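You operate a simulated robot arm through the tools that you are given. There is no shell and no other tool. Be economical: measure what you need, move in short steps, check, and stop when the job is done.

You are at the controls of a simulated two-armed robot. One attempt, no reset.

Task
Take the beige cloth from the top of the long workbench and lay it out flat on the small table top.

It is judged by the outcome, as a careful person would: the job done as asked, and still so three seconds after it is handed in. It fails if anything else is knocked over, pushed out of place, dropped, spilled or broken. Flat cloth is picked up by pressing the open fingertips on it (5 to 10 N) and closing them slowly along it; thin cloth reads only 2 to 8 mm in the jaws.

Robot
Two 7-joint arms with two-finger parallel grippers on one trunk, on a base that drives. Base frame: it is fixed to the floor where the robot stands at the start and does not move with it; the origin is under the middle of the robot, x ahead of it, y to its left, z up; the surface under the hand at the start is at about z = 800. Readings come in mm, degrees, newtons and seconds.
The left shoulder is at the start at [50, 187, 1060], the right one opposite. With the tool pointing down near the work surface each hand reaches from about 100 to 660 mm from the robot's upright axis, wherever it stands, measured 20 degrees to its own side. Places, roughly: small table top [-1100, -500, 800]. Payload 3.43 kg a hand.
Tool frame (each hand has its own): the origin (TCP) lies between the finger pads and is the grasp point; the fingertips stand 30 mm ahead of it; z points along the fingers, y is the line along which they close. Largest opening 94 mm; finger width 28, thickness 10; the body of the gripper, 50 by 96 mm, starts 55 mm behind the TCP.
Orientation is that of the tool frame in the base frame, as a unit quaternion [w, x, y, z]. With the fingers straight down and closing along the base's y, the tool's x points along the base's -x, its y along +y and its z along -z.

Tools
- The arms move only by the tool play_rows. It takes "left_moves", "right_moves" or both (then of equal length, played together; a hand with none holds still); each is a list of rows, each a list of 7 numbers: the shift along the tool's x, y, z in cm, then the turn, a rotation vector about the tool's x, y, z in degrees, then the gripper command, from -1 (fully open) to 1 (shut), values between in proportion. In form: [[dx, dy, dz, rx, ry, rz, grip], ...]. A call has 1 to 10 rows; each row shifts and turns the commanded pose from where the row before left it, along the tool's axes as they then stand. Each row takes 0.2 s and may step no farther than 50 mm and 8.6 degrees from the row before; otherwise, or with a gripper value out of range, the whole call is refused. A pose out of reach is approached as far as the arm can. The call stops where the force on the tool passes 40 N (or 10 N more than at its start, if that is more) or the arm is blocked; 0.2 s more then pass. Each finger travels about 153 mm/s and halts on what it meets, pressing with about 38 N; the grip force reading is that of the motor and also rises with nothing between the fingers. The clock runs only during rows and for 0.2 s after the last one: add rows that do not move to give the fingers time. It gives the time, the measured TCP pose, the force on the tool (base axes), the opening and the grip force at its end, in the units of the frame above (readings bear some noise), with the torque about the TCP (base axes, N m) and any sound that the robot's microphone picked up.
- Cameras (640 x 400 px; columns grow to the right, rows downward): "scene" is now at [137.4, 33, 1212.4]; the picture's right is [0.39, -0.92, 0.00], its down [-0.60, -0.25, -0.76] and it looks along [0.70, 0.29, -0.66] (base axes); focal length 266 px, centre (320, 200). "left" rides on the left gripper at [76, -14, -102] in its tool frame; the picture's right is [0.18, 0.98, 0.00], its down [-0.75, 0.14, -0.64] and it looks along [-0.63, 0.12, 0.77] (tool axes); focal length 243 px, centre (320, 200). "right" rides on the right gripper at [76, 14, -102] in its tool frame; the picture's right is [-0.18, 0.98, 0.00], its down [-0.75, -0.14, -0.64] and it looks along [-0.63, -0.12, 0.77] (tool axes); focal length 243 px, centre (320, 200). There is no depth. A picture from a camera that has moved, and an enlarged one, comes with that camera's place and axes in the base frame and with its lens.
- capture(camera): a new picture of that camera. No time passes.
- move_column(by): slides the trunk up (or, below 0, down) by that many mm; the arms and the scene camera ride with it, the base frame stays. It gives what a move gives, with no picture.
- steer(legs): drives the robot by 1 to 6 legs, each [ahead, left, turn to the left] in mm, mm and degrees, along the robot's own axes; the way and the turn of a leg run together, so that a leg with both is an arc; at most 1500 mm and 180 degrees a leg. The arms and the cameras ride along, it lands a little off, and it stops where it bumps. It gives what a move gives.
- turn_head(pan, tilt): turns the head with the scene camera to pan (to the left, within 80 degrees either way) and tilt (down, from -29 to 69), counted from straight ahead of the robot. It gives what a move gives.
- zoom(camera, box): a new picture of the part [left, top, right, bottom] of that camera's present view, enlarged. No time passes.
- job_done(): hands the job in; it is judged then, once.

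Go step by step. Nothing tells you exact positions but the pictures and the camera data: compare them with the known pose of the tool, close in by small moves and look again before you grip or let go. The budget is 120 turns and 88 pictures, counting those below and the enlarged ones. Unless the task says otherwise, let go and move clear before handing in, and close with one line.

The tools are called after "Emit:" as name(argument=value, ...) on one line, values as JSON. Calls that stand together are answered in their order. play_rows: Moves the arms, as the interface text tells. Its arguments: {"type":"object","properties":{"left_moves":{"type":"array"},"right_moves":{"type":"array"}},"required":[]} The other tools are called the same way: move_column (by) slides the trunk up or down; steer (legs) drives the base; turn_head (pan, tilt) turns the head that bears the scene camera; capture (camera) takes a picture; zoom (camera, box) takes an enlarged picture of a part of a camera's view; job_done () hands the job in.

At the start:

```text
t: 0.0
left_ee_pos: [405.1, 344.6, 913.0]
left_orientation: [0.0, -0.001, 1.0, 0.0]
left_contact_force: [0.4, 0.4, 0.9]
left_moment: [0.04, -0.01, 0.01]
left_finger_gap: 94.1
left_gripper_force: 0.0
right_ee_pos: [441.7, -30.6, 938.5]
right_orientation: [0.0, -0.001, 1.0, 0.0]
right_contact_force: [0.7, 0.8, -0.8]
right_moment: [0.0, 0.01, 0.04]
right_finger_gap: 94.1
right_gripper_force: 0.0
trunk travel left (down, up): [-275.0, 157.0]
robot x, y, heading: [3.0, -0.4, -0.0]
head pan, tilt: [22.8, 40.9]
```

scene: 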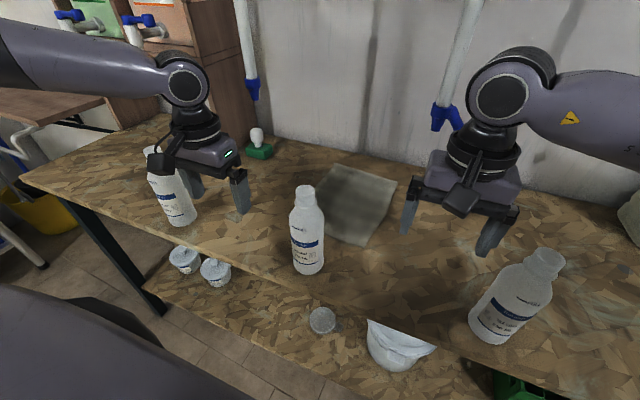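
right: 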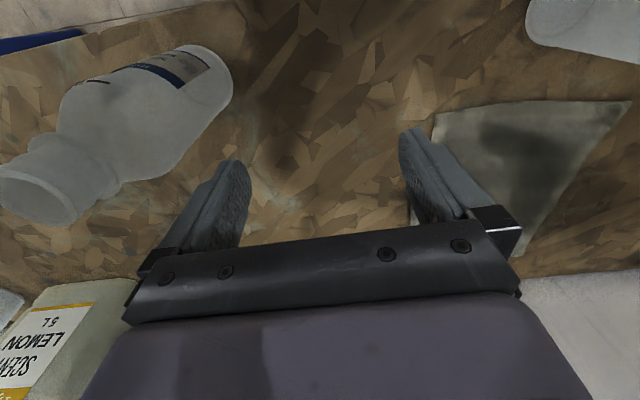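
left: 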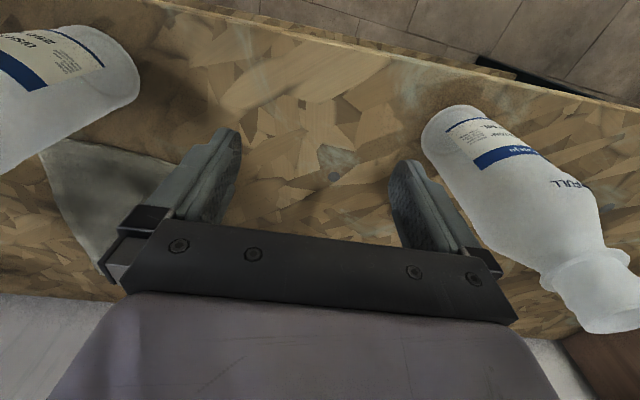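

The cloth seems to lie flat around [600, 130], behind a standing bottle. I'll look closer.

Emit:
zoom(camera="scene", box=[240, 130, 440, 290])

Emit:
zoom(camera="right", box=[380, 0, 640, 290])

Emit:
turn_head(pan=-75, tilt=35)

Emit:
capture(camera="scene")

```text
2.50 times, centred on (340, 210) of scene
camera zoom: at [137.4, 33.0, 1212.4], right [0.39, -0.92, 0.0], down [-0.6, -0.25, -0.76], along [0.7, 0.29, -0.66], focal length 666 px, centre (270, 175)
```

zoom: 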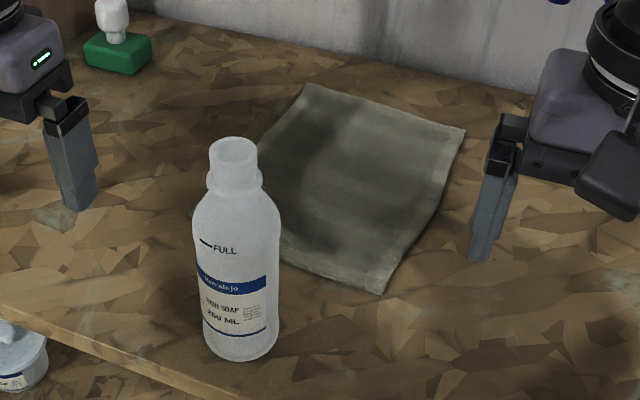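

```text
1.38 times, centred on (510, 145) of right
camera zoom: at [366.3, -15.8, 1040.0], right [0.18, 0.98, 0.0], down [0.75, -0.14, 0.64], along [0.63, -0.12, -0.77], focal length 335 px, centre (58, 276)
```

zoom: 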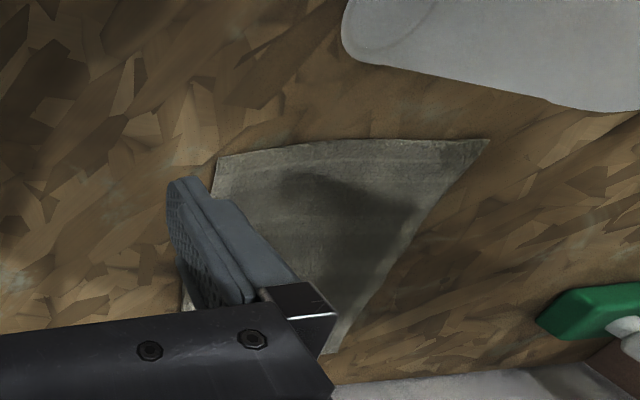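

```text
t: 1.7
left_ee_pos: [405.6, 343.4, 913.2]
left_orientation: [0.0, -0.001, 1.0, 0.0]
left_contact_force: [-0.7, -0.2, -0.6]
left_moment: [-0.04, 0.0, 0.03]
left_finger_gap: 94.3
left_gripper_force: 0.2
right_ee_pos: [440.5, -30.0, 938.7]
right_orientation: [0.0, -0.001, 1.0, 0.0]
right_contact_force: [-0.2, -0.2, -0.2]
right_moment: [-0.03, 0.01, 0.02]
right_finger_gap: 94.0
right_gripper_force: 0.1
trunk travel left (down, up): [-275.0, 157.0]
robot x, y, heading: [-1.9, 3.4, 0.0]
head pan, tilt: [-75.0, 35.0]
```

```text
82 pictures are left
camera scene: at [82.4, -84.8, 1221.3], right [-0.97, -0.26, 0.0], down [-0.15, 0.55, -0.82], along [0.21, -0.79, -0.57], focal length 266 px, centre (320, 200)
```

scene: 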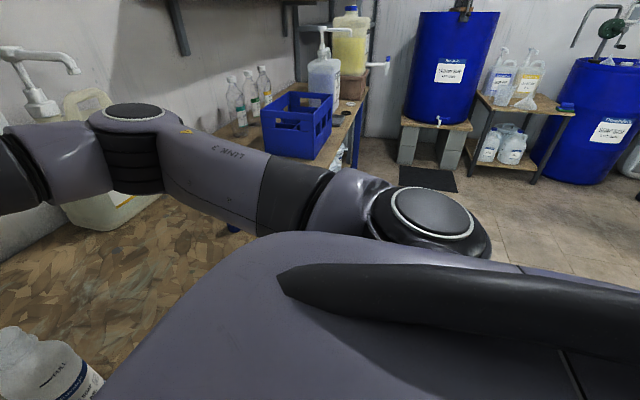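

Cloth is about 250 × 170 mm, spanning x 480–733, y 70–250; a standing bottle sits at about [410, 167], one near [410,-140]. I'll bring both hands above its near edge and look with wrist cameras.

Emit:
play_rows(left_moves=[[-4, 0, -2, 0, 0, 0, -1], [-4.3, 0, 0, 0, 0, 0, -0.5], [0, -2.5, 0, 0, 0, 0, 0.15], [0, -2.5, 0, 0, 0, 0, 0.15], [0, -2.5, 0, 0, 0, 0, 0.15], [0, 0, 0, 0, 0, 0, 0.15]], right_moves=[[-2.7, 0, 0, 0, 0, 0, -1], [-2, 0, 0, 0, 0, 0, -0.5], [0, 3, 0, 0, 0, 0, 0.15], [0, 3, 0, 0, 0, 0, 0.15], [0, 3, 0, 0, 0, 0, 0.15], [0, 0, 0, 0, 0, 0, 0.15]])

Emit:
turn_head(pan=15, tilt=45)

Emit:
capture(camera="left")

Emit:
capture(camera="right")

Emit:
capture(camera="scene")

```text
t: 2.9
left_ee_pos: [484.9, 279.8, 933.2]
left_orientation: [0.001, 0.003, 1.0, -0.002]
left_contact_force: [-0.6, 0.8, -0.4]
left_moment: [-0.08, -0.05, 0.0]
left_finger_gap: 39.9
left_gripper_force: 0.0
right_ee_pos: [484.5, 33.7, 940.1]
right_orientation: [-0.001, 0.006, 1.0, -0.008]
right_contact_force: [-0.3, 0.0, -0.8]
right_moment: [0.01, 0.02, 0.02]
right_finger_gap: 40.2
right_gripper_force: 0.0
trunk travel left (down, up): [-275.0, 157.0]
robot x, y, heading: [-5.2, 0.7, -0.2]
head pan, tilt: [-75.0, 35.0]
stopped in row 5 (right hand): the force on the tool passed its limit at 113 N (the readings are from after the stop); the commanded pose is now the measured one
```

```text
t: 4.5
left_ee_pos: [485.3, 276.7, 933.3]
left_orientation: [0.003, 0.005, 1.0, -0.002]
left_contact_force: [0.0, 0.2, 0.5]
left_moment: [0.03, 0.0, -0.02]
left_finger_gap: 40.0
left_gripper_force: 0.0
right_ee_pos: [484.9, 33.7, 937.9]
right_orientation: [-0.001, 0.005, 1.0, -0.009]
right_contact_force: [-0.5, 0.5, -0.2]
right_moment: [-0.01, 0.02, -0.01]
right_finger_gap: 40.0
right_gripper_force: 0.1
trunk travel left (down, up): [-275.0, 157.0]
robot x, y, heading: [-3.5, -2.1, -0.3]
head pan, tilt: [15.0, 45.0]
```

```text
81 pictures are left
camera left: at [408.3, 263.4, 1036.6], right [-0.17, 0.98, 0.0], down [0.75, 0.14, 0.65], along [0.64, 0.11, -0.76], focal length 243 px, centre (320, 200)
```

left: 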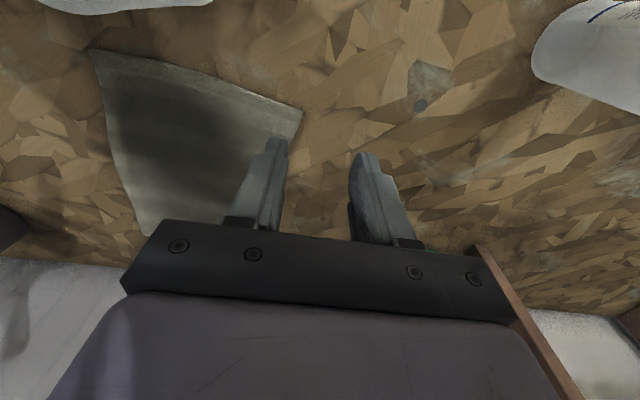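

```text
80 pictures are left
camera right: at [409.4, 51.4, 1040.4], right [0.2, 0.98, -0.02], down [0.75, -0.14, 0.64], along [0.63, -0.14, -0.77], focal length 243 px, centre (320, 200)
```

right: 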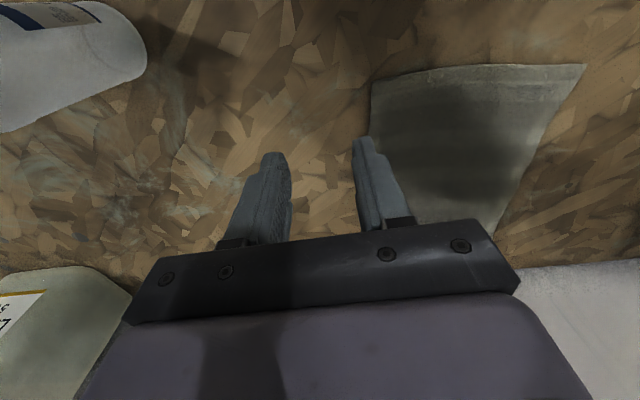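

```text
79 pictures are left
camera scene: at [133.4, 21.0, 1206.9], right [0.25, -0.97, 0.0], down [-0.68, -0.18, -0.71], along [0.69, 0.17, -0.71], focal length 266 px, centre (320, 200)
```

scene: 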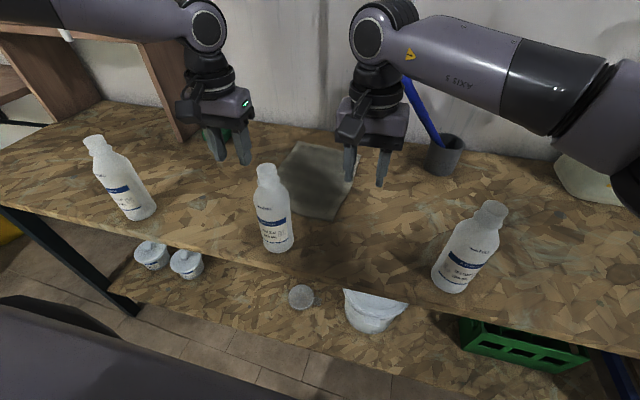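

The right hand met something at about y=33 – I need to see what before moving on.

Emit:
zoom(camera="scene", box=[160, 0, 500, 212])

Emit:
turn_head(pan=5, tilt=15)

Emit:
capture(camera="scene")

```text
1.88 times, centred on (330, 106) of scene
camera zoom: at [133.4, 21.0, 1206.9], right [0.25, -0.97, 0.0], down [-0.68, -0.18, -0.71], along [0.69, 0.17, -0.71], focal length 502 px, centre (301, 377)
```

zoom: 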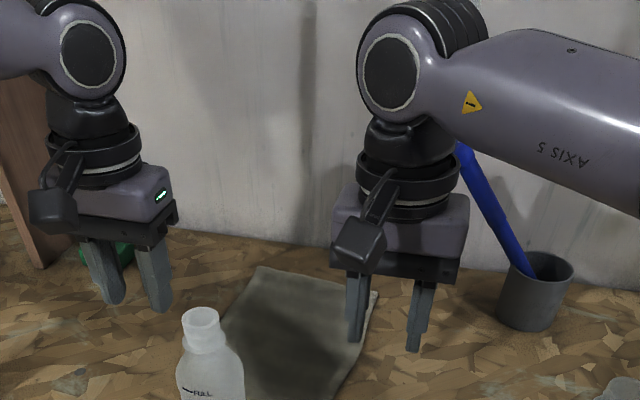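

```text
t: 5.5
left_ee_pos: [485.1, 277.8, 933.3]
left_orientation: [0.002, 0.005, 1.0, -0.002]
left_contact_force: [0.7, -0.9, -0.3]
left_moment: [-0.02, 0.0, 0.0]
left_finger_gap: 40.6
left_gripper_force: 0.1
right_ee_pos: [482.9, 34.3, 939.0]
right_orientation: [-0.001, 0.005, 1.0, -0.009]
right_contact_force: [-0.3, -0.3, 0.0]
right_moment: [0.01, -0.01, 0.0]
right_finger_gap: 40.0
right_gripper_force: 0.0
trunk travel left (down, up): [-275.0, 157.0]
robot x, y, heading: [0.1, -2.5, -0.4]
head pan, tilt: [5.0, 15.0]
```

```text
77 pictures are left
camera scene: at [147.5, 8.1, 1253.8], right [0.08, -1.0, 0.0], down [-0.26, -0.02, -0.97], along [0.96, 0.08, -0.26], focal length 266 px, centre (320, 200)
```

scene: 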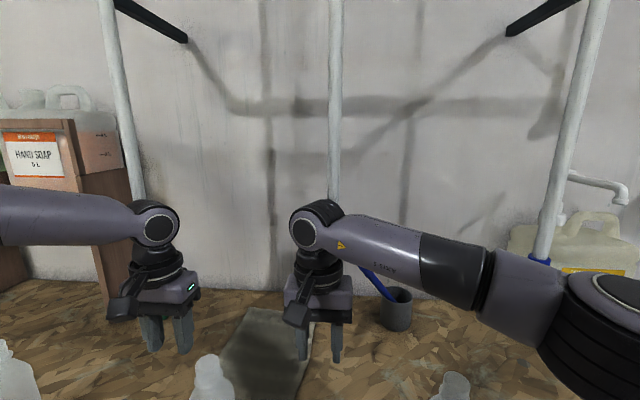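

Nothing obvious touches the right hand. I'll probe gently with small steps in +y.

Emit:
play_rows(right_moves=[[0, 0.7, 0, 0, 0, 0, 0.15], [0, 0.7, 0, 0, 0, 0, 0.15], [0, 0, 0, 0, 0, 0, 0.15]])

```text
t: 6.3
left_ee_pos: [486.3, 274.2, 934.7]
left_orientation: [0.002, 0.005, 1.0, 0.001]
left_contact_force: [-0.2, 0.1, -0.7]
left_moment: [-0.05, -0.02, 0.01]
left_finger_gap: 40.3
left_gripper_force: 0.0
right_ee_pos: [487.5, 43.1, 937.7]
right_orientation: [-0.003, 0.011, 1.0, -0.008]
right_contact_force: [-0.3, 0.8, 0.5]
right_moment: [0.01, 0.01, 0.01]
right_finger_gap: 39.9
right_gripper_force: 0.1
trunk travel left (down, up): [-275.0, 157.0]
robot x, y, heading: [-5.8, -2.0, -0.4]
head pan, tilt: [5.0, 15.0]
```

Emit:
play_rows(right_moves=[[0, 0.7, 0, 0, 0, 0, 0.15], [0, 0.7, 0, 0, 0, 0, 0.15], [0, 0, 0, 0, 0, 0, 0.15]])

Emit:
turn_head(pan=-30, tilt=30)

Emit:
capture(camera="scene")

```text
t: 7.1
left_ee_pos: [487.3, 275.1, 933.4]
left_orientation: [0.001, 0.005, 1.0, 0.0]
left_contact_force: [0.5, 0.0, -0.2]
left_moment: [0.05, 0.0, 0.06]
left_finger_gap: 40.3
left_gripper_force: 0.1
right_ee_pos: [490.0, 54.7, 936.7]
right_orientation: [-0.003, 0.013, 1.0, -0.005]
right_contact_force: [-8.4, -3.9, 0.7]
right_moment: [0.52, -0.86, -0.4]
right_finger_gap: 40.1
right_gripper_force: 0.1
trunk travel left (down, up): [-275.0, 157.0]
robot x, y, heading: [-3.4, -3.5, -0.4]
head pan, tilt: [5.0, 15.0]
```

```text
t: 8.1
left_ee_pos: [487.7, 274.8, 933.0]
left_orientation: [0.001, 0.005, 1.0, 0.0]
left_contact_force: [-0.5, 0.9, -0.4]
left_moment: [0.04, -0.01, -0.03]
left_finger_gap: 40.1
left_gripper_force: 0.0
right_ee_pos: [492.3, 55.5, 936.7]
right_orientation: [-0.003, 0.012, 1.0, -0.006]
right_contact_force: [-2.1, -0.7, 0.4]
right_moment: [0.01, -0.21, -0.08]
right_finger_gap: 39.9
right_gripper_force: 0.1
trunk travel left (down, up): [-275.0, 157.0]
robot x, y, heading: [-1.6, -8.5, -0.5]
head pan, tilt: [-30.0, 30.0]
```

```text
76 pictures are left
camera scene: at [135.7, -48.6, 1229.2], right [-0.51, -0.86, 0.0], down [-0.43, 0.25, -0.87], along [0.75, -0.44, -0.5], focal length 266 px, centre (320, 200)
```

scene: 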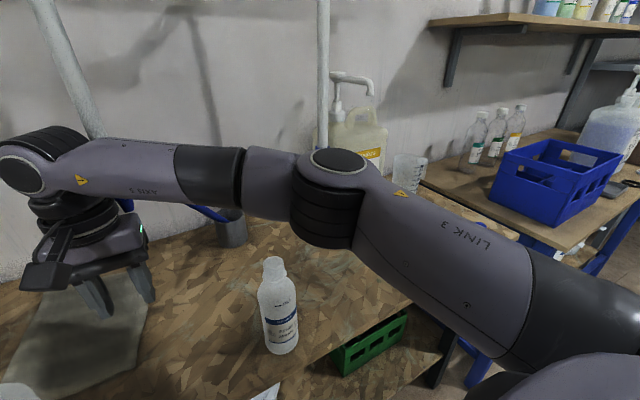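

The right wrist brushes the hanging pipe (around [555, 15], end at z≈1030). I back the hand off in x, slide sideways past it, and bring the left hand over too.

Emit:
play_rows(left_moves=[[0, -1, 0, 0, 0, 0, 0.15], [0, -1, 0, 0, 0, 0, 0.15], [0, -1, 0, 0, 0, 0, 0.15], [0, -1, 0, 0, 0, 0, 0.15], [0, 0, 0, 0, 0, 0, 0.15], [0, 0, 0, 0, 0, 0, 0.15]], right_moves=[[2, 0, 0, 0, 0, 0, 0.15], [2.2, 0, 0, 0, 0, 0, 0.15], [0, 2, 0, 0, 0, 0, 0.15], [0, 2.2, 0, 0, 0, -1.4, 0.15], [0, 0, 0, 0, 0, 0, 0.15], [0, 0, 0, 0, 0, 0, 0.15]])

Emit:
capture(camera="right")

Emit:
capture(camera="left")

```text
t: 9.5
left_ee_pos: [486.4, 234.1, 933.5]
left_orientation: [0.001, 0.005, 1.0, 0.0]
left_contact_force: [-0.6, 0.8, 0.0]
left_moment: [-0.01, -0.03, 0.02]
left_finger_gap: 39.9
left_gripper_force: 0.0
right_ee_pos: [450.5, 100.0, 937.6]
right_orientation: [-0.004, -0.001, 1.0, -0.006]
right_contact_force: [-0.4, 0.5, -0.6]
right_moment: [0.0, 0.0, -0.04]
right_finger_gap: 40.0
right_gripper_force: 0.1
trunk travel left (down, up): [-275.0, 157.0]
robot x, y, heading: [-0.1, -4.0, -0.5]
head pan, tilt: [-30.0, 30.0]
```

```text
75 pictures are left
camera right: at [375.3, 115.4, 1039.1], right [0.18, 0.98, -0.01], down [0.76, -0.13, 0.64], along [0.63, -0.13, -0.77], focal length 243 px, centre (320, 200)
```

right: 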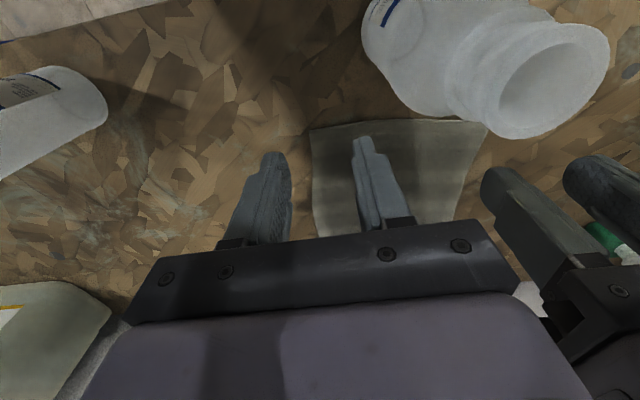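

```text
74 pictures are left
camera left: at [410.4, 220.3, 1036.1], right [-0.17, 0.98, 0.0], down [0.75, 0.13, 0.64], along [0.63, 0.11, -0.77], focal length 243 px, centre (320, 200)
```

left: 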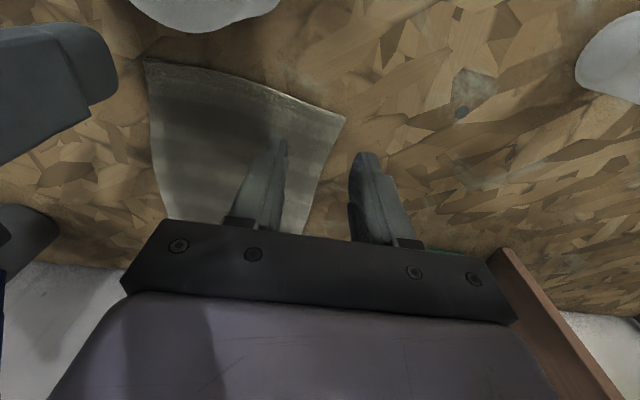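

The near edge runs from about [477, 82] to [497, 261]. I bring both hands over its ends and down to about 20 mm above the cloth.

Emit:
play_rows(left_moves=[[-1, 0, 0, 0, 0, 0, 0.36], [-0.9, 0.2, 0, 0, 0, 0, 0.36], [0, 0, 2, 0, 0, 0, 0.36], [0, 0, 2, 0, 0, 0, 0.36], [0, 0, 2, 0, 0, 0, 0.36], [0, 0, 2, 0, 0, 0, 0.36], [0, 0, 0, 0, 0, 0, 0.36]], right_moves=[[-2, 0.2, 0, 0, 0, 0, 0.36], [-1.8, 0.2, 0, 0, 0, 0, 0.36], [0, 0, 2, 0, 0, 0, 0.36], [0, 0, 2, 0, 0, 0, 0.36], [0, 0, 2, 0, 0, 0, 0.36], [0, 0, 2.4, 0, 0, 0, 0.36], [0, 0, 0, 0, 0, 0, 0.36]])

Emit:
turn_head(pan=18, tilt=48)

Emit:
zoom(camera="scene", box=[160, 80, 480, 280])

Emit:
capture(camera="right")

Emit:
capture(camera="left")

```text
t: 11.1
left_ee_pos: [506.2, 234.8, 851.7]
left_orientation: [0.002, 0.006, 1.0, 0.0]
left_contact_force: [0.4, 1.1, 0.5]
left_moment: [0.01, -0.02, 0.0]
left_finger_gap: 30.2
left_gripper_force: 0.0
right_ee_pos: [491.5, 95.0, 852.9]
right_orientation: [-0.003, 0.006, 1.0, -0.006]
right_contact_force: [0.3, 0.0, 0.6]
right_moment: [0.0, 0.0, -0.02]
right_finger_gap: 30.2
right_gripper_force: 0.0
trunk travel left (down, up): [-275.0, 157.0]
robot x, y, heading: [-2.3, -0.4, -0.7]
head pan, tilt: [-30.0, 30.0]
```

```text
t: 12.2
left_ee_pos: [506.8, 235.5, 852.2]
left_orientation: [0.001, 0.005, 1.0, 0.0]
left_contact_force: [-0.1, 0.0, 0.2]
left_moment: [-0.02, -0.04, 0.01]
left_finger_gap: 30.2
left_gripper_force: 0.2
right_ee_pos: [490.9, 93.9, 851.2]
right_orientation: [-0.006, 0.005, 1.0, -0.006]
right_contact_force: [1.2, -0.5, 0.5]
right_moment: [-0.01, 0.0, 0.01]
right_finger_gap: 30.5
right_gripper_force: 0.0
trunk travel left (down, up): [-275.0, 157.0]
robot x, y, heading: [-2.0, -3.0, -0.5]
head pan, tilt: [18.0, 48.0]
```

```text
2.00 times, centred on (320, 180) of scene
camera zoom: at [133.1, 20.9, 1202.3], right [0.3, -0.95, 0.0], down [-0.71, -0.22, -0.67], along [0.64, 0.2, -0.74], focal length 533 px, centre (320, 240)
```

zoom: 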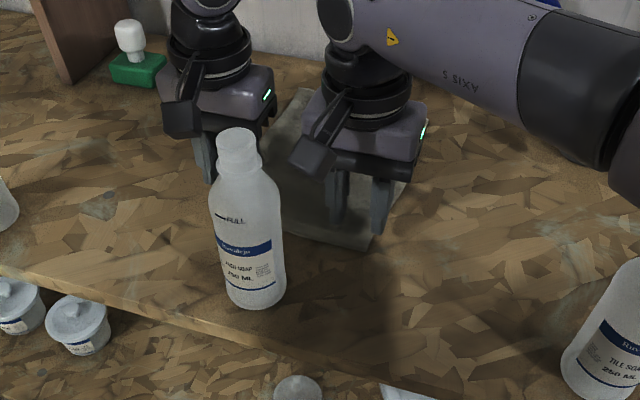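

```text
72 pictures are left
camera right: at [416.9, 111.7, 953.1], right [0.2, 0.98, -0.02], down [0.76, -0.14, 0.64], along [0.62, -0.14, -0.77], focal length 243 px, centre (320, 200)
```

right: 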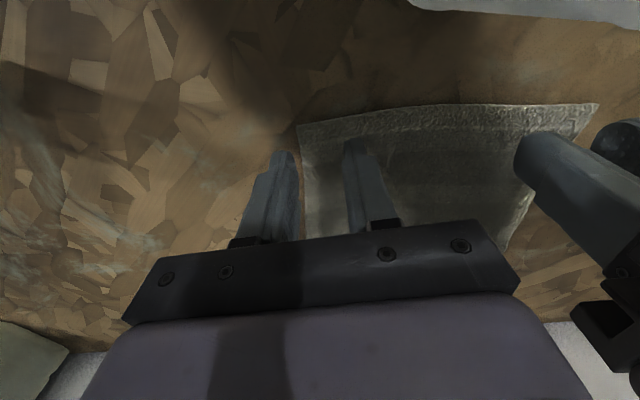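

```text
71 pictures are left
camera left: at [429.7, 221.9, 954.7], right [-0.17, 0.98, 0.0], down [0.75, 0.13, 0.64], along [0.63, 0.11, -0.77], focal length 243 px, centre (320, 200)
```

left: 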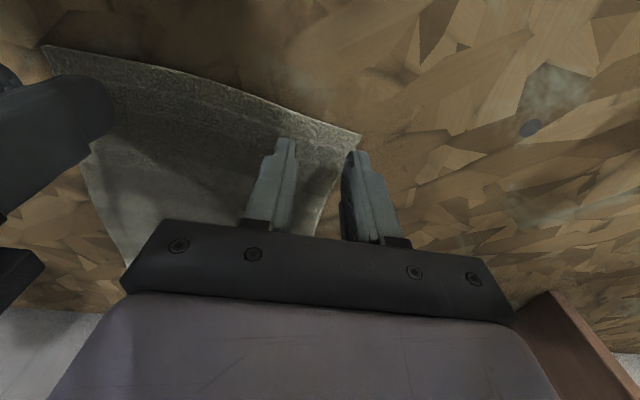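

Right finger is still just off the cloth corner; I shift it in 9 mm with a small yaw away from the bottle, nudge the left in, and lower to nearly touch.

Emit:
play_rows(left_moves=[[0, -0.2, 0, 0, 0, 0, 0.36], [0, -0.2, 0, 0, 0, 0, 0.36], [0, 0, 0.9, 0, 0, 0, 0.36], [0, 0, 0.7, 0, 0, 0, 0.36], [0, 0, 0, 0, 0, 0, 0.36]], right_moves=[[0, 0.5, 0, 0, 0, -3, 0.36], [0, 0.5, 0, 0, 0, -3, 0.36], [0, 0, 0.9, 0, 0, 0, 0.36], [0, 0, 0.7, 0, 0, 0, 0.36], [0, 0, 0, 0, 0, 0, 0.36]])

Emit:
capture(camera="right")

Emit:
capture(camera="left")

Emit:
zoom(camera="scene", box=[220, 100, 420, 225])

```text
t: 13.6
left_ee_pos: [500.6, 235.9, 838.9]
left_orientation: [0.001, 0.005, 1.0, -0.001]
left_contact_force: [0.7, -0.2, 0.3]
left_moment: [0.02, -0.01, 0.02]
left_finger_gap: 30.1
left_gripper_force: 0.0
left hand out of reach, approached as far as the arm can: row 3, 4
right_ee_pos: [510.0, 81.3, 843.5]
right_orientation: [0.001, -0.027, 1.0, -0.004]
right_contact_force: [0.5, -0.5, 1.0]
right_moment: [-0.01, 0.01, -0.01]
right_finger_gap: 30.3
right_gripper_force: 0.1
right hand out of reach, approached as far as the arm can: row 2
trunk travel left (down, up): [-275.0, 157.0]
robot x, y, heading: [0.0, -1.0, -0.4]
head pan, tilt: [18.0, 48.0]
stopped in row 5 (right hand): the arm was blocked; the commanded pose is now the measured one
```

```text
70 pictures are left
camera right: at [433.4, 93.1, 944.3], right [0.13, 0.99, -0.01], down [0.76, -0.09, 0.65], along [0.64, -0.09, -0.76], focal length 243 px, centre (320, 200)
```

right: 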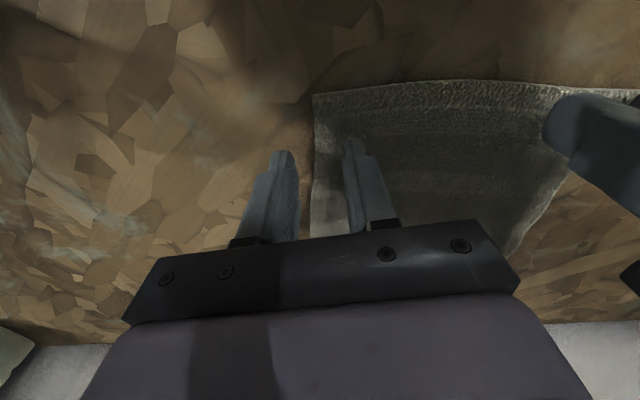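

```text
69 pictures are left
camera left: at [423.9, 222.7, 942.5], right [-0.17, 0.98, 0.0], down [0.75, 0.13, 0.64], along [0.63, 0.11, -0.77], focal length 243 px, centre (320, 200)
```

left: 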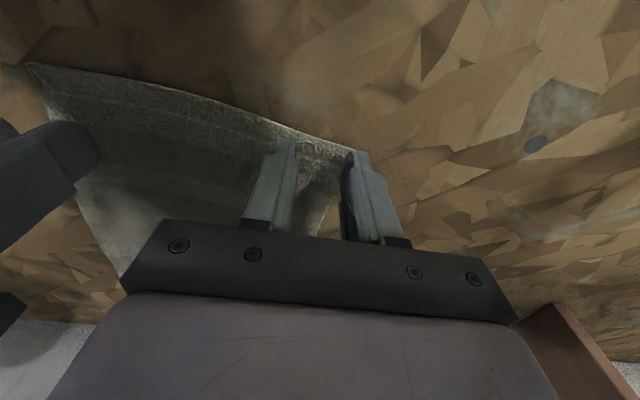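

```text
3.20 times, centred on (320, 162) of scene
camera zoom: at [133.1, 20.8, 1202.3], right [0.3, -0.95, 0.0], down [-0.71, -0.22, -0.67], along [0.64, 0.2, -0.74], focal length 853 px, centre (320, 320)
```

zoom: 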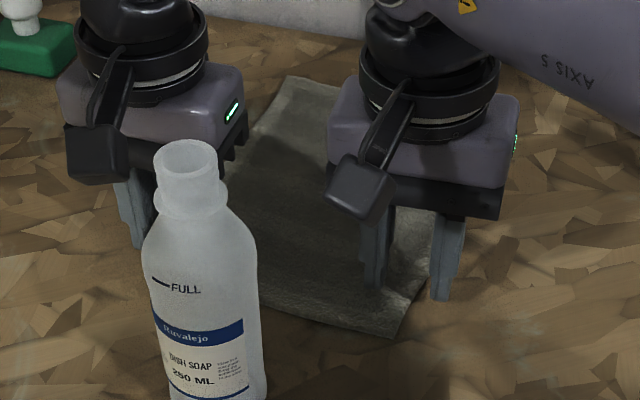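

The right arm is near its joint limit reaching left, so I'll lift, retract, and shift the base left to centre the robot on the cloth.

Emit:
play_rows(left_moves=[[0, 0, -4, 0, 0, 0, 0.36], [0, 0, -4, 0, 0, 0, 0.36], [0, 0, -4, 0, 0, 0, 0.36], [0, 0, -4, 0, 0, 0, 0.36], [0, 0, -3, 0, 0, 0, 0.36], [3, 0, 0, 0, 0, 0, 0.36], [3, 0, 0, 0, 0, 0, 0.36], [0, 0, 0, 0, 0, 0, 0.36]], right_moves=[[2, 0, 0, 0, 0, 2, 0.36], [2, 0, 0, 0, 0, 2, 0.36], [0, 0, -4, 0, 0, 0, 0.36], [0, 0, -4, 0, 0, 0, 0.36], [0, 0, -4, 0, 0, 0, 0.36], [0, 0, -4, 0, 0, 0, 0.36], [2, 0, -3, 0, 0, 0, 0.36], [1, -1, 0, 0, 0, 0, 0.36]])

```text
t: 15.4
left_ee_pos: [439.7, 237.6, 1029.1]
left_orientation: [0.002, 0.006, 1.0, -0.001]
left_contact_force: [0.0, 0.6, -0.6]
left_moment: [-0.03, 0.02, -0.01]
left_finger_gap: 29.9
left_gripper_force: 0.0
right_ee_pos: [436.5, 76.8, 1034.3]
right_orientation: [0.003, 0.006, 1.0, -0.005]
right_contact_force: [0.0, 0.6, 0.3]
right_moment: [0.01, -0.04, -0.01]
right_finger_gap: 30.3
right_gripper_force: 0.1
trunk travel left (down, up): [-275.0, 157.0]
robot x, y, heading: [-2.8, -0.1, -0.3]
head pan, tilt: [18.0, 48.0]
```

Emit:
steer(legs=[[0, 165, 0.4]])

Emit:
turn_head(pan=0, tilt=45)

Emit:
capture(camera="scene")

```text
t: 17.5
left_ee_pos: [439.4, 405.2, 1030.2]
left_orientation: [0.0, 0.002, 1.0, 0.0]
left_contact_force: [0.0, 0.7, -0.4]
left_moment: [-0.03, -0.01, -0.01]
left_finger_gap: 29.9
left_gripper_force: 0.1
right_ee_pos: [437.2, 244.7, 1033.7]
right_orientation: [0.002, 0.004, 1.0, -0.004]
right_contact_force: [-0.3, -0.7, -0.7]
right_moment: [0.0, 0.0, 0.0]
right_finger_gap: 30.2
right_gripper_force: 0.0
trunk travel left (down, up): [-275.0, 157.0]
robot x, y, heading: [-2.3, 160.7, 0.2]
head pan, tilt: [18.0, 48.0]
```

```text
t: 18.3
left_ee_pos: [439.6, 404.0, 1030.0]
left_orientation: [0.001, 0.001, 1.0, 0.0]
left_contact_force: [-0.3, 0.6, 1.0]
left_moment: [0.05, -0.03, -0.02]
left_finger_gap: 30.0
left_gripper_force: 0.1
right_ee_pos: [437.9, 244.9, 1032.9]
right_orientation: [0.001, 0.002, 1.0, -0.005]
right_contact_force: [0.2, 0.0, 0.0]
right_moment: [0.0, 0.02, 0.0]
right_finger_gap: 30.1
right_gripper_force: 0.1
trunk travel left (down, up): [-275.0, 157.0]
robot x, y, heading: [1.5, 160.2, 0.1]
head pan, tilt: [0.0, 45.0]
```

```text
67 pictures are left
camera scene: at [140.0, 162.2, 1206.5], right [0.0, -1.0, 0.0], down [-0.71, 0.0, -0.71], along [0.71, 0.0, -0.71], focal length 266 px, centre (320, 200)
```

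scene: 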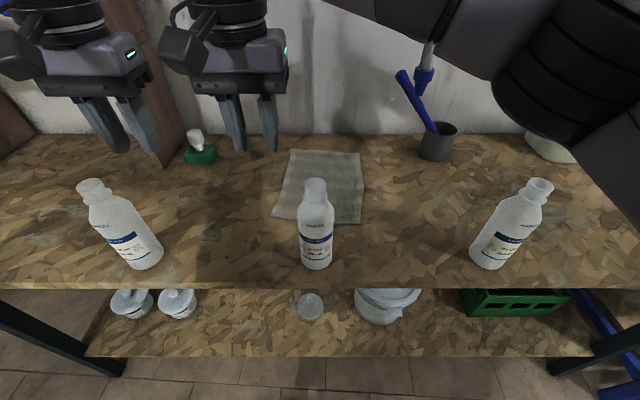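

Now well centred: cloth corners about [482,71], [495,259], [734,242], [722,52]. I move the hands above the near-edge ends again.

Emit:
play_rows(left_moves=[[0, -4.2, 0, 0, 0, 0, 0.36], [0, -4.2, 0, 0, 0, 0, 0.36], [0, -4.2, 0, 0, 0, 0, 0.36], [0, -4.2, 0, 0, 0, 0, 0.36], [-3, 0, 0, 0, 0, 0, 0.36], [-3.5, 0, 0, 0, 0, 0, 0.36], [0, 0, 4, 0, 0, 0, 0.36], [0, 0, 4, 0, 0, 0, 0.36], [0, 0, 4, 0, 0, 0, 0.36], [0, 0, 0, 0, 0, 0, 0.36]], right_moves=[[0, -4.7, 0, 0, 0, 0, 0.36], [0, -4.7, 0, 0, 0, 0, 0.36], [0, -4.7, 0, 0, 0, 0, 0.36], [0, 0, 0, 0, 0, 0, 0.36], [-2.5, 0, 0, 0, 0, 0, 0.36], [-2.7, 0, 0, 0, 0, 0, 0.36], [0, 0, 4, 0, 0, 0, 0.36], [0, 0, 4, 0, 0, 0, 0.36], [0, 0, 4, 0, 0, 0, 0.36], [0, 0, 0, 0, 0, 0, 0.36]])

Emit:
capture(camera="right")

Emit:
capture(camera="left")

```text
t: 20.5
left_ee_pos: [465.4, 337.9, 903.4]
left_orientation: [0.001, 0.003, 1.0, -0.001]
left_contact_force: [-0.1, 0.7, -0.3]
left_moment: [0.0, 0.02, -0.03]
left_finger_gap: 30.0
left_gripper_force: 0.0
left hand out of reach, approached as far as the arm can: row 3, 4, 5, 6
right_ee_pos: [490.2, 102.1, 911.8]
right_orientation: [0.001, 0.002, 1.0, -0.004]
right_contact_force: [-0.1, -0.4, -0.6]
right_moment: [-0.04, 0.06, 0.0]
right_finger_gap: 30.1
right_gripper_force: 0.1
trunk travel left (down, up): [-275.0, 157.0]
robot x, y, heading: [-0.5, 159.8, -0.1]
head pan, tilt: [0.0, 45.0]
```

```text
66 pictures are left
camera right: at [414.6, 119.4, 1013.7], right [0.19, 0.98, -0.01], down [0.75, -0.14, 0.65], along [0.63, -0.13, -0.76], focal length 243 px, centre (320, 200)
```

right: 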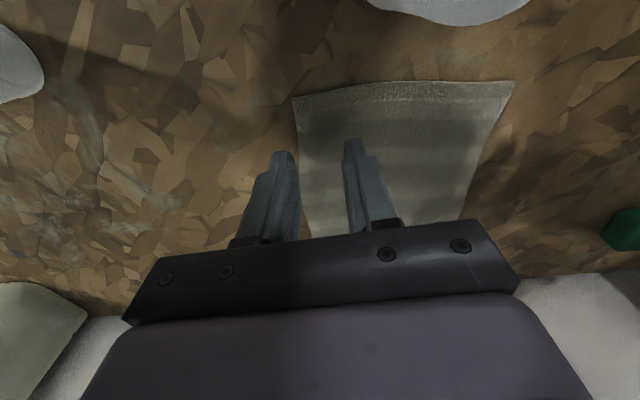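

```text
65 pictures are left
camera left: at [388.4, 324.3, 1006.9], right [-0.18, 0.98, 0.0], down [0.75, 0.14, 0.64], along [0.63, 0.11, -0.76], focal length 243 px, centre (320, 200)
```

left: 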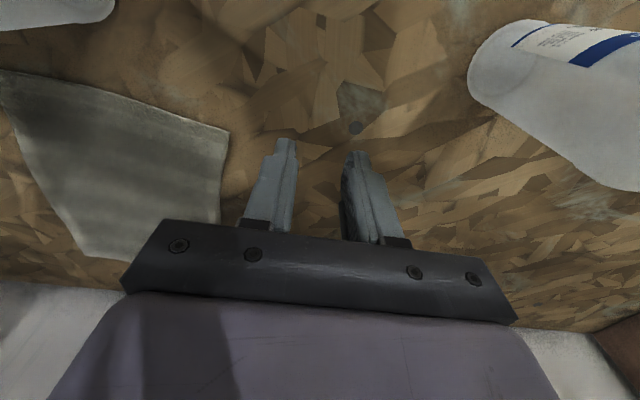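

The left arm now hits its limit instead; a base position in between suits both. I raise/retract and shift back right by ~105 mm.

Emit:
play_rows(left_moves=[[0, 0, -4, 0, 0, 0, 0.36], [0, 0, -4, 0, 0, 0, 0.36], [0, 0, -4, 0, 0, 0, 0.36], [2, 0, 0, 0, 0, 0, 0.36], [0, 0, 0, 0, 0, 0, 0.36]], right_moves=[[0, 0, -4, 0, 0, 0, 0.36], [0, 0, -4, 0, 0, 0, 0.36], [0, 0, -4, 0, 0, 0, 0.36], [3, 0, 0, 0, 0, 0, 0.36], [3, 0, 0, 0, 0, 0, 0.36]])

Emit:
steer(legs=[[0, -105, 0]])

```text
t: 21.7
left_ee_pos: [445.5, 336.4, 1026.3]
left_orientation: [0.001, 0.002, 1.0, 0.0]
left_contact_force: [0.0, 0.0, 0.7]
left_moment: [0.01, 0.01, 0.01]
left_finger_gap: 30.4
left_gripper_force: 0.0
right_ee_pos: [428.9, 103.1, 1032.0]
right_orientation: [0.003, 0.003, 1.0, -0.004]
right_contact_force: [-0.1, 0.0, 0.2]
right_moment: [0.0, 0.02, -0.02]
right_finger_gap: 30.4
right_gripper_force: 0.0
trunk travel left (down, up): [-275.0, 157.0]
robot x, y, heading: [-1.9, 165.2, -0.2]
head pan, tilt: [0.0, 45.0]
```

```text
t: 23.4
left_ee_pos: [445.6, 227.8, 1025.2]
left_orientation: [0.0, 0.004, 1.0, 0.0]
left_contact_force: [0.5, -0.5, 0.2]
left_moment: [-0.05, 0.02, -0.02]
left_finger_gap: 29.9
left_gripper_force: 0.0
right_ee_pos: [429.2, -6.0, 1031.3]
right_orientation: [0.002, 0.004, 1.0, -0.004]
right_contact_force: [0.3, -0.5, 0.1]
right_moment: [-0.01, 0.01, 0.03]
right_finger_gap: 30.2
right_gripper_force: 0.0
trunk travel left (down, up): [-275.0, 157.0]
robot x, y, heading: [-2.4, 52.5, -0.2]
head pan, tilt: [0.0, 45.0]
```

Emit:
play_rows(left_moves=[[-2, 0.7, 0, 0, 0, 0, 0.36], [-2, 0, 0, 0, 0, 0, 0.36], [-2, 0, 0, 0, 0, 0, 0.36], [0, 0, 0, 0, 0, 0, 0.36], [0, 0, 3, 0, 0, 0, 0.36], [0, 0, 4, 0, 0, 0, 0.36], [0, 0, 4, 0, 0, 0, 0.36], [0, 0, 4, 0, 0, 0, 0.36], [0, 0, 2.4, 0, 0, 0, 0.36], [0, 0, 0, 0, 0, 0, 0.36]], right_moves=[[0, 4, 0, 0, 0, 0, 0.36], [0, 4, 0, 0, 0, 0, 0.36], [-2, 2.8, 0, 0, 0, 0, 0.36], [-4, 0, 0, 0, 0, 0, 0.36], [0, 0, 3, 0, 0, 0, 0.36], [0, 0, 4, 0, 0, 0, 0.36], [0, 0, 4, 0, 0, 0, 0.36], [0, 0, 4, 0, 0, 0, 0.36], [0, 0, 3, 0, 0, 0, 0.36], [0, 0, 0, 0, 0, 0, 0.36]])

Emit:
capture(camera="right")

Emit:
capture(camera="left")

```text
t: 25.6
left_ee_pos: [476.9, 261.8, 853.4]
left_orientation: [0.001, 0.004, 1.0, -0.001]
left_contact_force: [0.2, 0.0, -0.6]
left_moment: [0.0, 0.0, -0.01]
left_finger_gap: 30.0
left_gripper_force: 0.1
left hand out of reach, approached as far as the arm can: row 2, 3, 8, 9
right_ee_pos: [489.6, 99.7, 852.0]
right_orientation: [0.003, 0.004, 1.0, -0.005]
right_contact_force: [0.3, 0.2, -0.4]
right_moment: [-0.01, -0.01, -0.03]
right_finger_gap: 30.3
right_gripper_force: 0.1
trunk travel left (down, up): [-275.0, 157.0]
robot x, y, heading: [2.1, 57.0, -0.3]
head pan, tilt: [0.0, 45.0]
```

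```text
64 pictures are left
camera right: at [414.7, 116.5, 952.2], right [0.19, 0.98, -0.01], down [0.75, -0.14, 0.65], along [0.63, -0.13, -0.76], focal length 243 px, centre (320, 200)
```

right: 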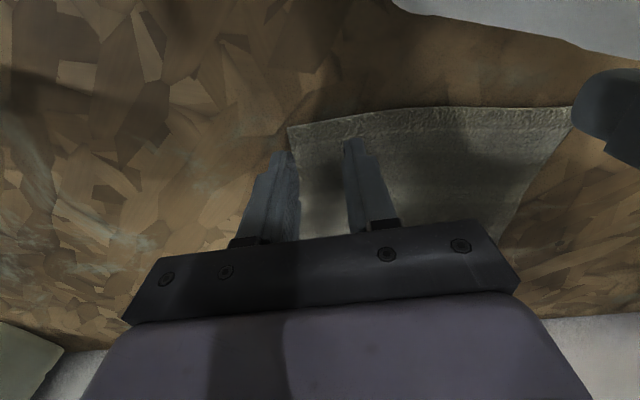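

```text
63 pictures are left
camera left: at [401.3, 248.0, 955.6], right [-0.18, 0.98, 0.0], down [0.75, 0.14, 0.64], along [0.63, 0.11, -0.77], focal length 243 px, centre (320, 200)
```

left: 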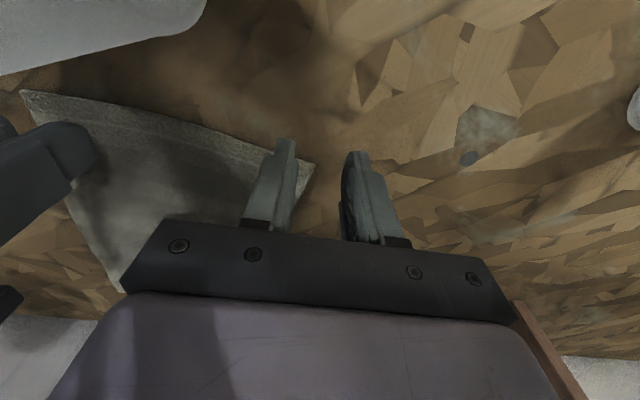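

Right is well placed; left is limited by the wrist. Yawing the left hand clockwise (also matching the edge slant) should relieve it.

Emit:
play_rows(left_moves=[[0, 0, -1, 0, 0, 5, 0.36], [0, 0, 0, 0, 0, 5, 0.36], [0, 0, 0, 0, 0, 5, 0.36], [0, 0, 0, 0, 0, 0, 0.36], [-1.7, -0.9, 0, 0, 0, 0, 0.36], [-1.7, -1, 0, 0, 0, 0, 0.36], [0, 0, 0, 0, 0, 0, 0.36]])

Emit:
capture(camera="left")

```text
t: 27.1
left_ee_pos: [484.4, 257.7, 871.9]
left_orientation: [0.002, 0.134, 0.991, 0.0]
left_contact_force: [0.4, -0.1, 0.3]
left_moment: [-0.01, -0.01, 0.01]
left_finger_gap: 29.8
left_gripper_force: 0.1
left hand out of reach, approached as far as the arm can: row 5, 6
right_ee_pos: [489.3, 99.3, 851.0]
right_orientation: [0.001, 0.003, 1.0, -0.004]
right_contact_force: [0.9, -1.5, 0.4]
right_moment: [0.0, -0.01, -0.01]
right_finger_gap: 30.1
right_gripper_force: 0.1
trunk travel left (down, up): [-275.0, 157.0]
robot x, y, heading: [0.1, 55.8, -0.2]
head pan, tilt: [0.0, 45.0]
```

```text
62 pictures are left
camera left: at [406.4, 264.5, 974.4], right [0.08, 1.0, 0.0], down [0.76, -0.06, 0.64], along [0.64, -0.05, -0.76], focal length 243 px, centre (320, 200)
```

left: 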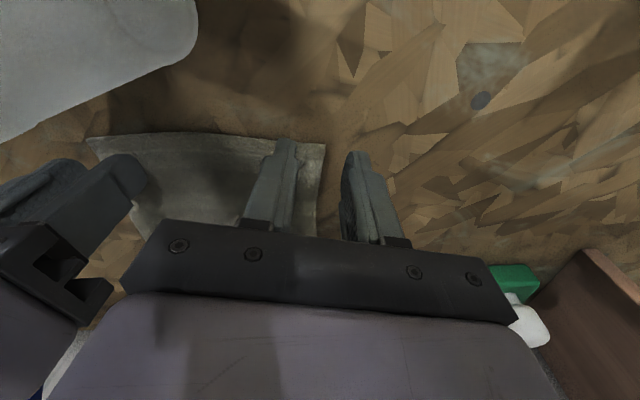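

Both arms do better closer in, so driving ahead a little would help. I check the clearance to the bench first.

Emit:
turn_head(pan=0, tilt=69)

Emit:
capture(camera="scene")

```text
t: 28.0
left_ee_pos: [483.9, 258.2, 870.2]
left_orientation: [0.002, 0.134, 0.991, -0.001]
left_contact_force: [-0.1, 0.0, 0.5]
left_moment: [0.0, -0.01, 0.01]
left_finger_gap: 30.1
left_gripper_force: 0.1
right_ee_pos: [489.9, 101.5, 851.9]
right_orientation: [0.002, 0.003, 1.0, -0.005]
right_contact_force: [-0.3, 0.1, 0.2]
right_moment: [-0.03, -0.02, 0.0]
right_finger_gap: 30.0
right_gripper_force: 0.0
trunk travel left (down, up): [-275.0, 157.0]
robot x, y, heading: [-2.6, 53.9, -0.2]
head pan, tilt: [0.0, 68.8]
```

```text
61 pictures are left
camera scene: at [114.4, 54.1, 1177.7], right [0.0, -1.0, 0.0], down [-0.93, 0.0, -0.36], along [0.36, 0.0, -0.93], focal length 266 px, centre (320, 200)
```

scene: 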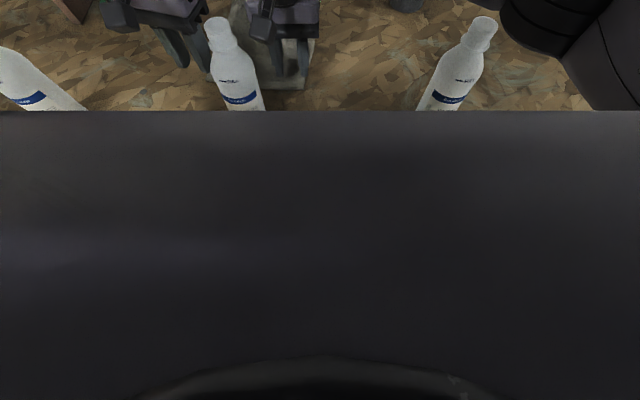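

The chest hides the base, but earlier the floor was visible out to x≈315 with the bench at 341, so 25 mm ahead is safe. I raise, and move base to y≈5 with 25 mm ahead, where both hands had room.

Emit:
play_rows(left_moves=[[0, 0, -4, 0, 0, -5, 0.36], [0, 0, -4, 0, 0, -5, 0.36], [0, 0, -4, 0, 0, -5, 0.36], [1.5, 0, -4, 0, 0, 0, 0.36], [3, 0, 0, 0, 0, 0, 0.36], [0, 0, 0, 0, 0, 0, 0.36]], right_moves=[[0, 0, -4, 0, 0, 0, 0.36], [0, 0, -4, 0, 0, 0, 0.36], [0, 0, -4, 0, 0, 0, 0.36], [1, 0, -4, 0, 0, 0, 0.36], [4, 0, -2, 0, 0, 0, 0.36], [3, 0, 0, 0, 0, 0, 0.36]])

Emit:
steer(legs=[[0, -50, 0.2], [25, 0, 0]])

```text
t: 29.4
left_ee_pos: [439.1, 259.0, 1032.0]
left_orientation: [0.001, 0.003, 1.0, -0.001]
left_contact_force: [0.5, -0.1, -0.4]
left_moment: [-0.02, 0.02, 0.0]
left_finger_gap: 30.0
left_gripper_force: 0.1
right_ee_pos: [408.9, 101.4, 1031.3]
right_orientation: [0.002, 0.003, 1.0, -0.004]
right_contact_force: [1.2, 0.2, 0.9]
right_moment: [-0.01, 0.04, 0.04]
right_finger_gap: 30.0
right_gripper_force: 0.1
trunk travel left (down, up): [-275.0, 157.0]
robot x, y, heading: [-0.4, 54.9, 0.1]
head pan, tilt: [0.0, 68.8]
```

```text
t: 31.0
left_ee_pos: [463.9, 209.6, 1031.3]
left_orientation: [0.0, 0.002, 1.0, -0.001]
left_contact_force: [0.6, 0.5, -0.6]
left_moment: [-0.02, 0.02, 0.02]
left_finger_gap: 29.8
left_gripper_force: 0.2
right_ee_pos: [434.4, 53.3, 1030.8]
right_orientation: [0.002, 0.001, 1.0, -0.004]
right_contact_force: [0.0, 0.1, -0.3]
right_moment: [-0.01, 0.02, -0.03]
right_finger_gap: 30.2
right_gripper_force: 0.1
trunk travel left (down, up): [-275.0, 157.0]
robot x, y, heading: [21.1, 4.9, -0.0]
head pan, tilt: [0.0, 68.8]
```

Emit:
play_rows(left_moves=[[0, 1.5, 0, 0, 0, 0, 0.36], [-2, 1.3, 0, 0, 0, 0, 0.36], [-1.9, 0, 0, 0, 0, 0, 0.36], [0, 0, 0, 0, 0, 0, 0.36], [0, 0, 4, 0, 0, 0, 0.36], [0, 0, 4, 0, 0, 0, 0.36], [0, 0, 4, 0, 0, 0, 0.36], [0, 0, 4, 0, 0, 0, 0.36], [0, 0, 2, 0, 0, 0, 0.36], [0, 0, 0, 0, 0, 0, 0.36]], right_moves=[[0, 2.5, 0, 0, 0, 0, 0.36], [0, 2.4, 0, 0, 0, 0, 0.36], [-2.5, 0, 0, 0, 0, 0, 0.36], [-2.8, 0, 0, 0, 0, 0, 0.36], [0, 0, 4, 0, 0, 0, 0.36], [0, 0, 4, 0, 0, 0, 0.36], [0, 0, 4, 0, 0, 0, 0.36], [0, 0, 4, 0, 0, 0, 0.36], [0, 0, 2, 0, 0, 0, 0.36], [0, 0, 0, 0, 0, 0, 0.36]])

Emit:
capture(camera="right")

Emit:
capture(camera="left")

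```text
t: 33.2
left_ee_pos: [504.1, 235.5, 851.0]
left_orientation: [0.002, 0.002, 1.0, -0.001]
left_contact_force: [0.1, -0.1, 0.0]
left_moment: [0.0, 0.01, 0.02]
left_finger_gap: 30.2
left_gripper_force: 0.0
right_ee_pos: [487.1, 100.8, 849.0]
right_orientation: [0.001, 0.001, 1.0, -0.004]
right_contact_force: [-0.6, 0.0, 0.0]
right_moment: [0.01, 0.0, 0.01]
right_finger_gap: 29.9
right_gripper_force: 0.1
trunk travel left (down, up): [-275.0, 157.0]
robot x, y, heading: [22.9, 1.0, 0.2]
head pan, tilt: [0.0, 68.8]
```

```text
60 pictures are left
camera right: at [411.2, 116.6, 950.3], right [0.19, 0.98, -0.01], down [0.75, -0.14, 0.65], along [0.63, -0.13, -0.76], focal length 243 px, centre (320, 200)
```

right: 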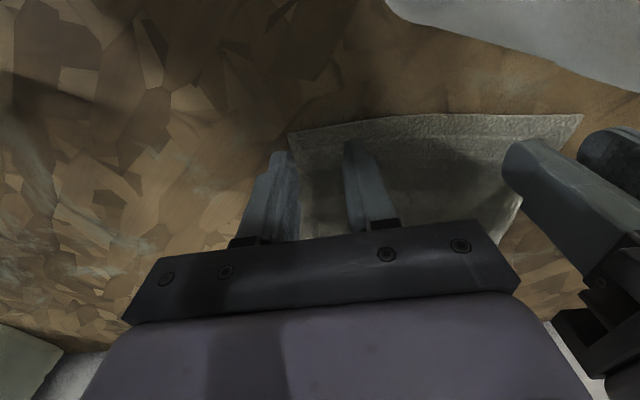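

```text
59 pictures are left
camera left: at [427.7, 222.0, 954.2], right [-0.18, 0.98, 0.0], down [0.75, 0.14, 0.64], along [0.63, 0.12, -0.77], focal length 243 px, centre (320, 200)
```

left: 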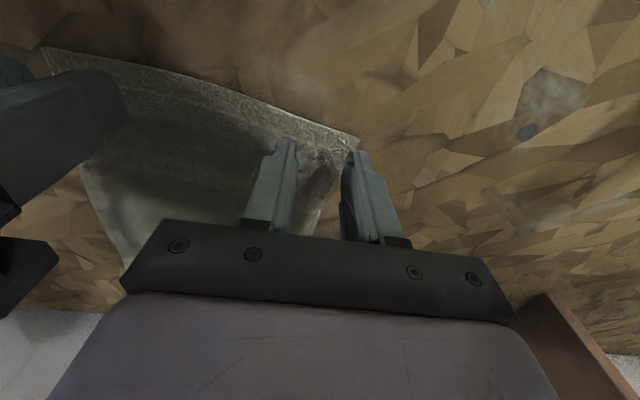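

Both hands are in place. I lower to just above contact, then press gently.

Emit:
play_rows(left_moves=[[0, -0.2, 0.6, 0, 0, 0, 0.36], [0, 0, 0.6, 0, 0, 0, 0.36], [0, 0, 0.4, 0, 0, 0, 0.36], [0, 0, 0, 0, 0, 0, 0.36]], right_moves=[[-0.2, 0.4, 0.6, 0, 0, 0, 0.36], [0, 0, 0.6, 0, 0, 0, 0.36], [0, 0, 0.3, 0, 0, 0, 0.36], [0, 0, 0, 0, 0, 0, 0.36]])

Emit:
turn_head(pan=18, tilt=50)

Emit:
zoom(camera="scene", box=[200, 80, 440, 230])

```text
t: 34.2
left_ee_pos: [503.1, 237.2, 836.4]
left_orientation: [0.002, 0.002, 1.0, -0.001]
left_contact_force: [-0.1, -1.3, 0.3]
left_moment: [-0.04, -0.02, 0.0]
left_finger_gap: 30.0
left_gripper_force: 0.1
right_ee_pos: [489.1, 105.4, 836.6]
right_orientation: [0.002, 0.002, 1.0, -0.004]
right_contact_force: [0.4, -0.6, -0.1]
right_moment: [-0.02, 0.01, 0.0]
right_finger_gap: 30.2
right_gripper_force: 0.0
trunk travel left (down, up): [-275.0, 157.0]
robot x, y, heading: [25.1, 4.9, 0.1]
head pan, tilt: [0.0, 68.8]
```

```text
t: 35.0
left_ee_pos: [503.9, 235.4, 836.5]
left_orientation: [0.001, 0.002, 1.0, 0.0]
left_contact_force: [0.0, -0.1, 0.1]
left_moment: [-0.01, 0.0, 0.01]
left_finger_gap: 29.9
left_gripper_force: 0.1
right_ee_pos: [488.9, 106.4, 836.1]
right_orientation: [0.002, 0.001, 1.0, -0.004]
right_contact_force: [0.2, -0.1, -0.9]
right_moment: [0.0, -0.02, 0.01]
right_finger_gap: 30.1
right_gripper_force: 0.0
trunk travel left (down, up): [-275.0, 157.0]
robot x, y, heading: [21.4, 6.6, 0.1]
head pan, tilt: [18.0, 50.0]
```

```text
2.67 times, centred on (320, 155) of scene
camera zoom: at [156.6, 27.8, 1199.5], right [0.31, -0.95, 0.0], down [-0.73, -0.24, -0.64], along [0.61, 0.2, -0.77], focal length 711 px, centre (320, 320)
```

zoom: 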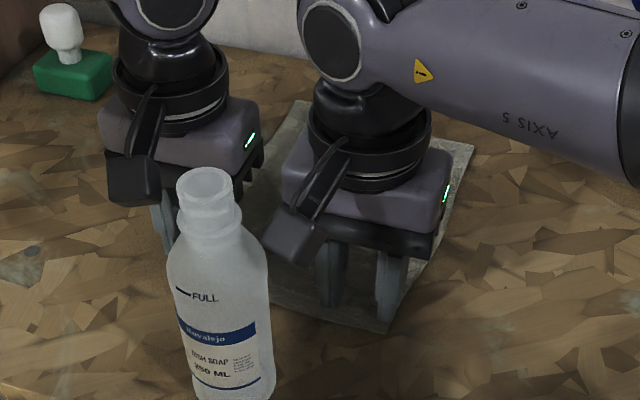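

Emit:
play_rows(left_moves=[[0, 0, 0.3, 0, 0, 0, 0.36], [0, 0, 0.3, 0, 0, 0, 0.36], [0, 0, 0.1, 0, 0, 0, 0.36], [0, 0, 0, 0, 0, 0, 0.36]], right_moves=[[0, 0, 0.3, 0, 0, 0, 0.36], [0, 0, 0.3, 0, 0, 0, 0.36], [0, 0, 0.1, 0, 0, 0, 0.36], [0, 0, 0, 0, 0, 0, 0.36]])

```text
t: 36.0
left_ee_pos: [502.9, 236.2, 831.6]
left_orientation: [0.005, 0.0, 1.0, 0.001]
left_contact_force: [1.1, 7.7, 28.3]
left_moment: [0.06, 0.0, 0.01]
left_finger_gap: 29.1
left_gripper_force: 0.1
right_ee_pos: [489.0, 105.0, 834.0]
right_orientation: [0.005, 0.002, 1.0, -0.003]
right_contact_force: [7.1, 2.2, 23.0]
right_moment: [0.18, -0.15, -0.06]
right_finger_gap: 29.7
right_gripper_force: 0.0
trunk travel left (down, up): [-275.0, 157.0]
robot x, y, heading: [26.3, 2.8, -0.1]
head pan, tilt: [18.0, 50.0]
```

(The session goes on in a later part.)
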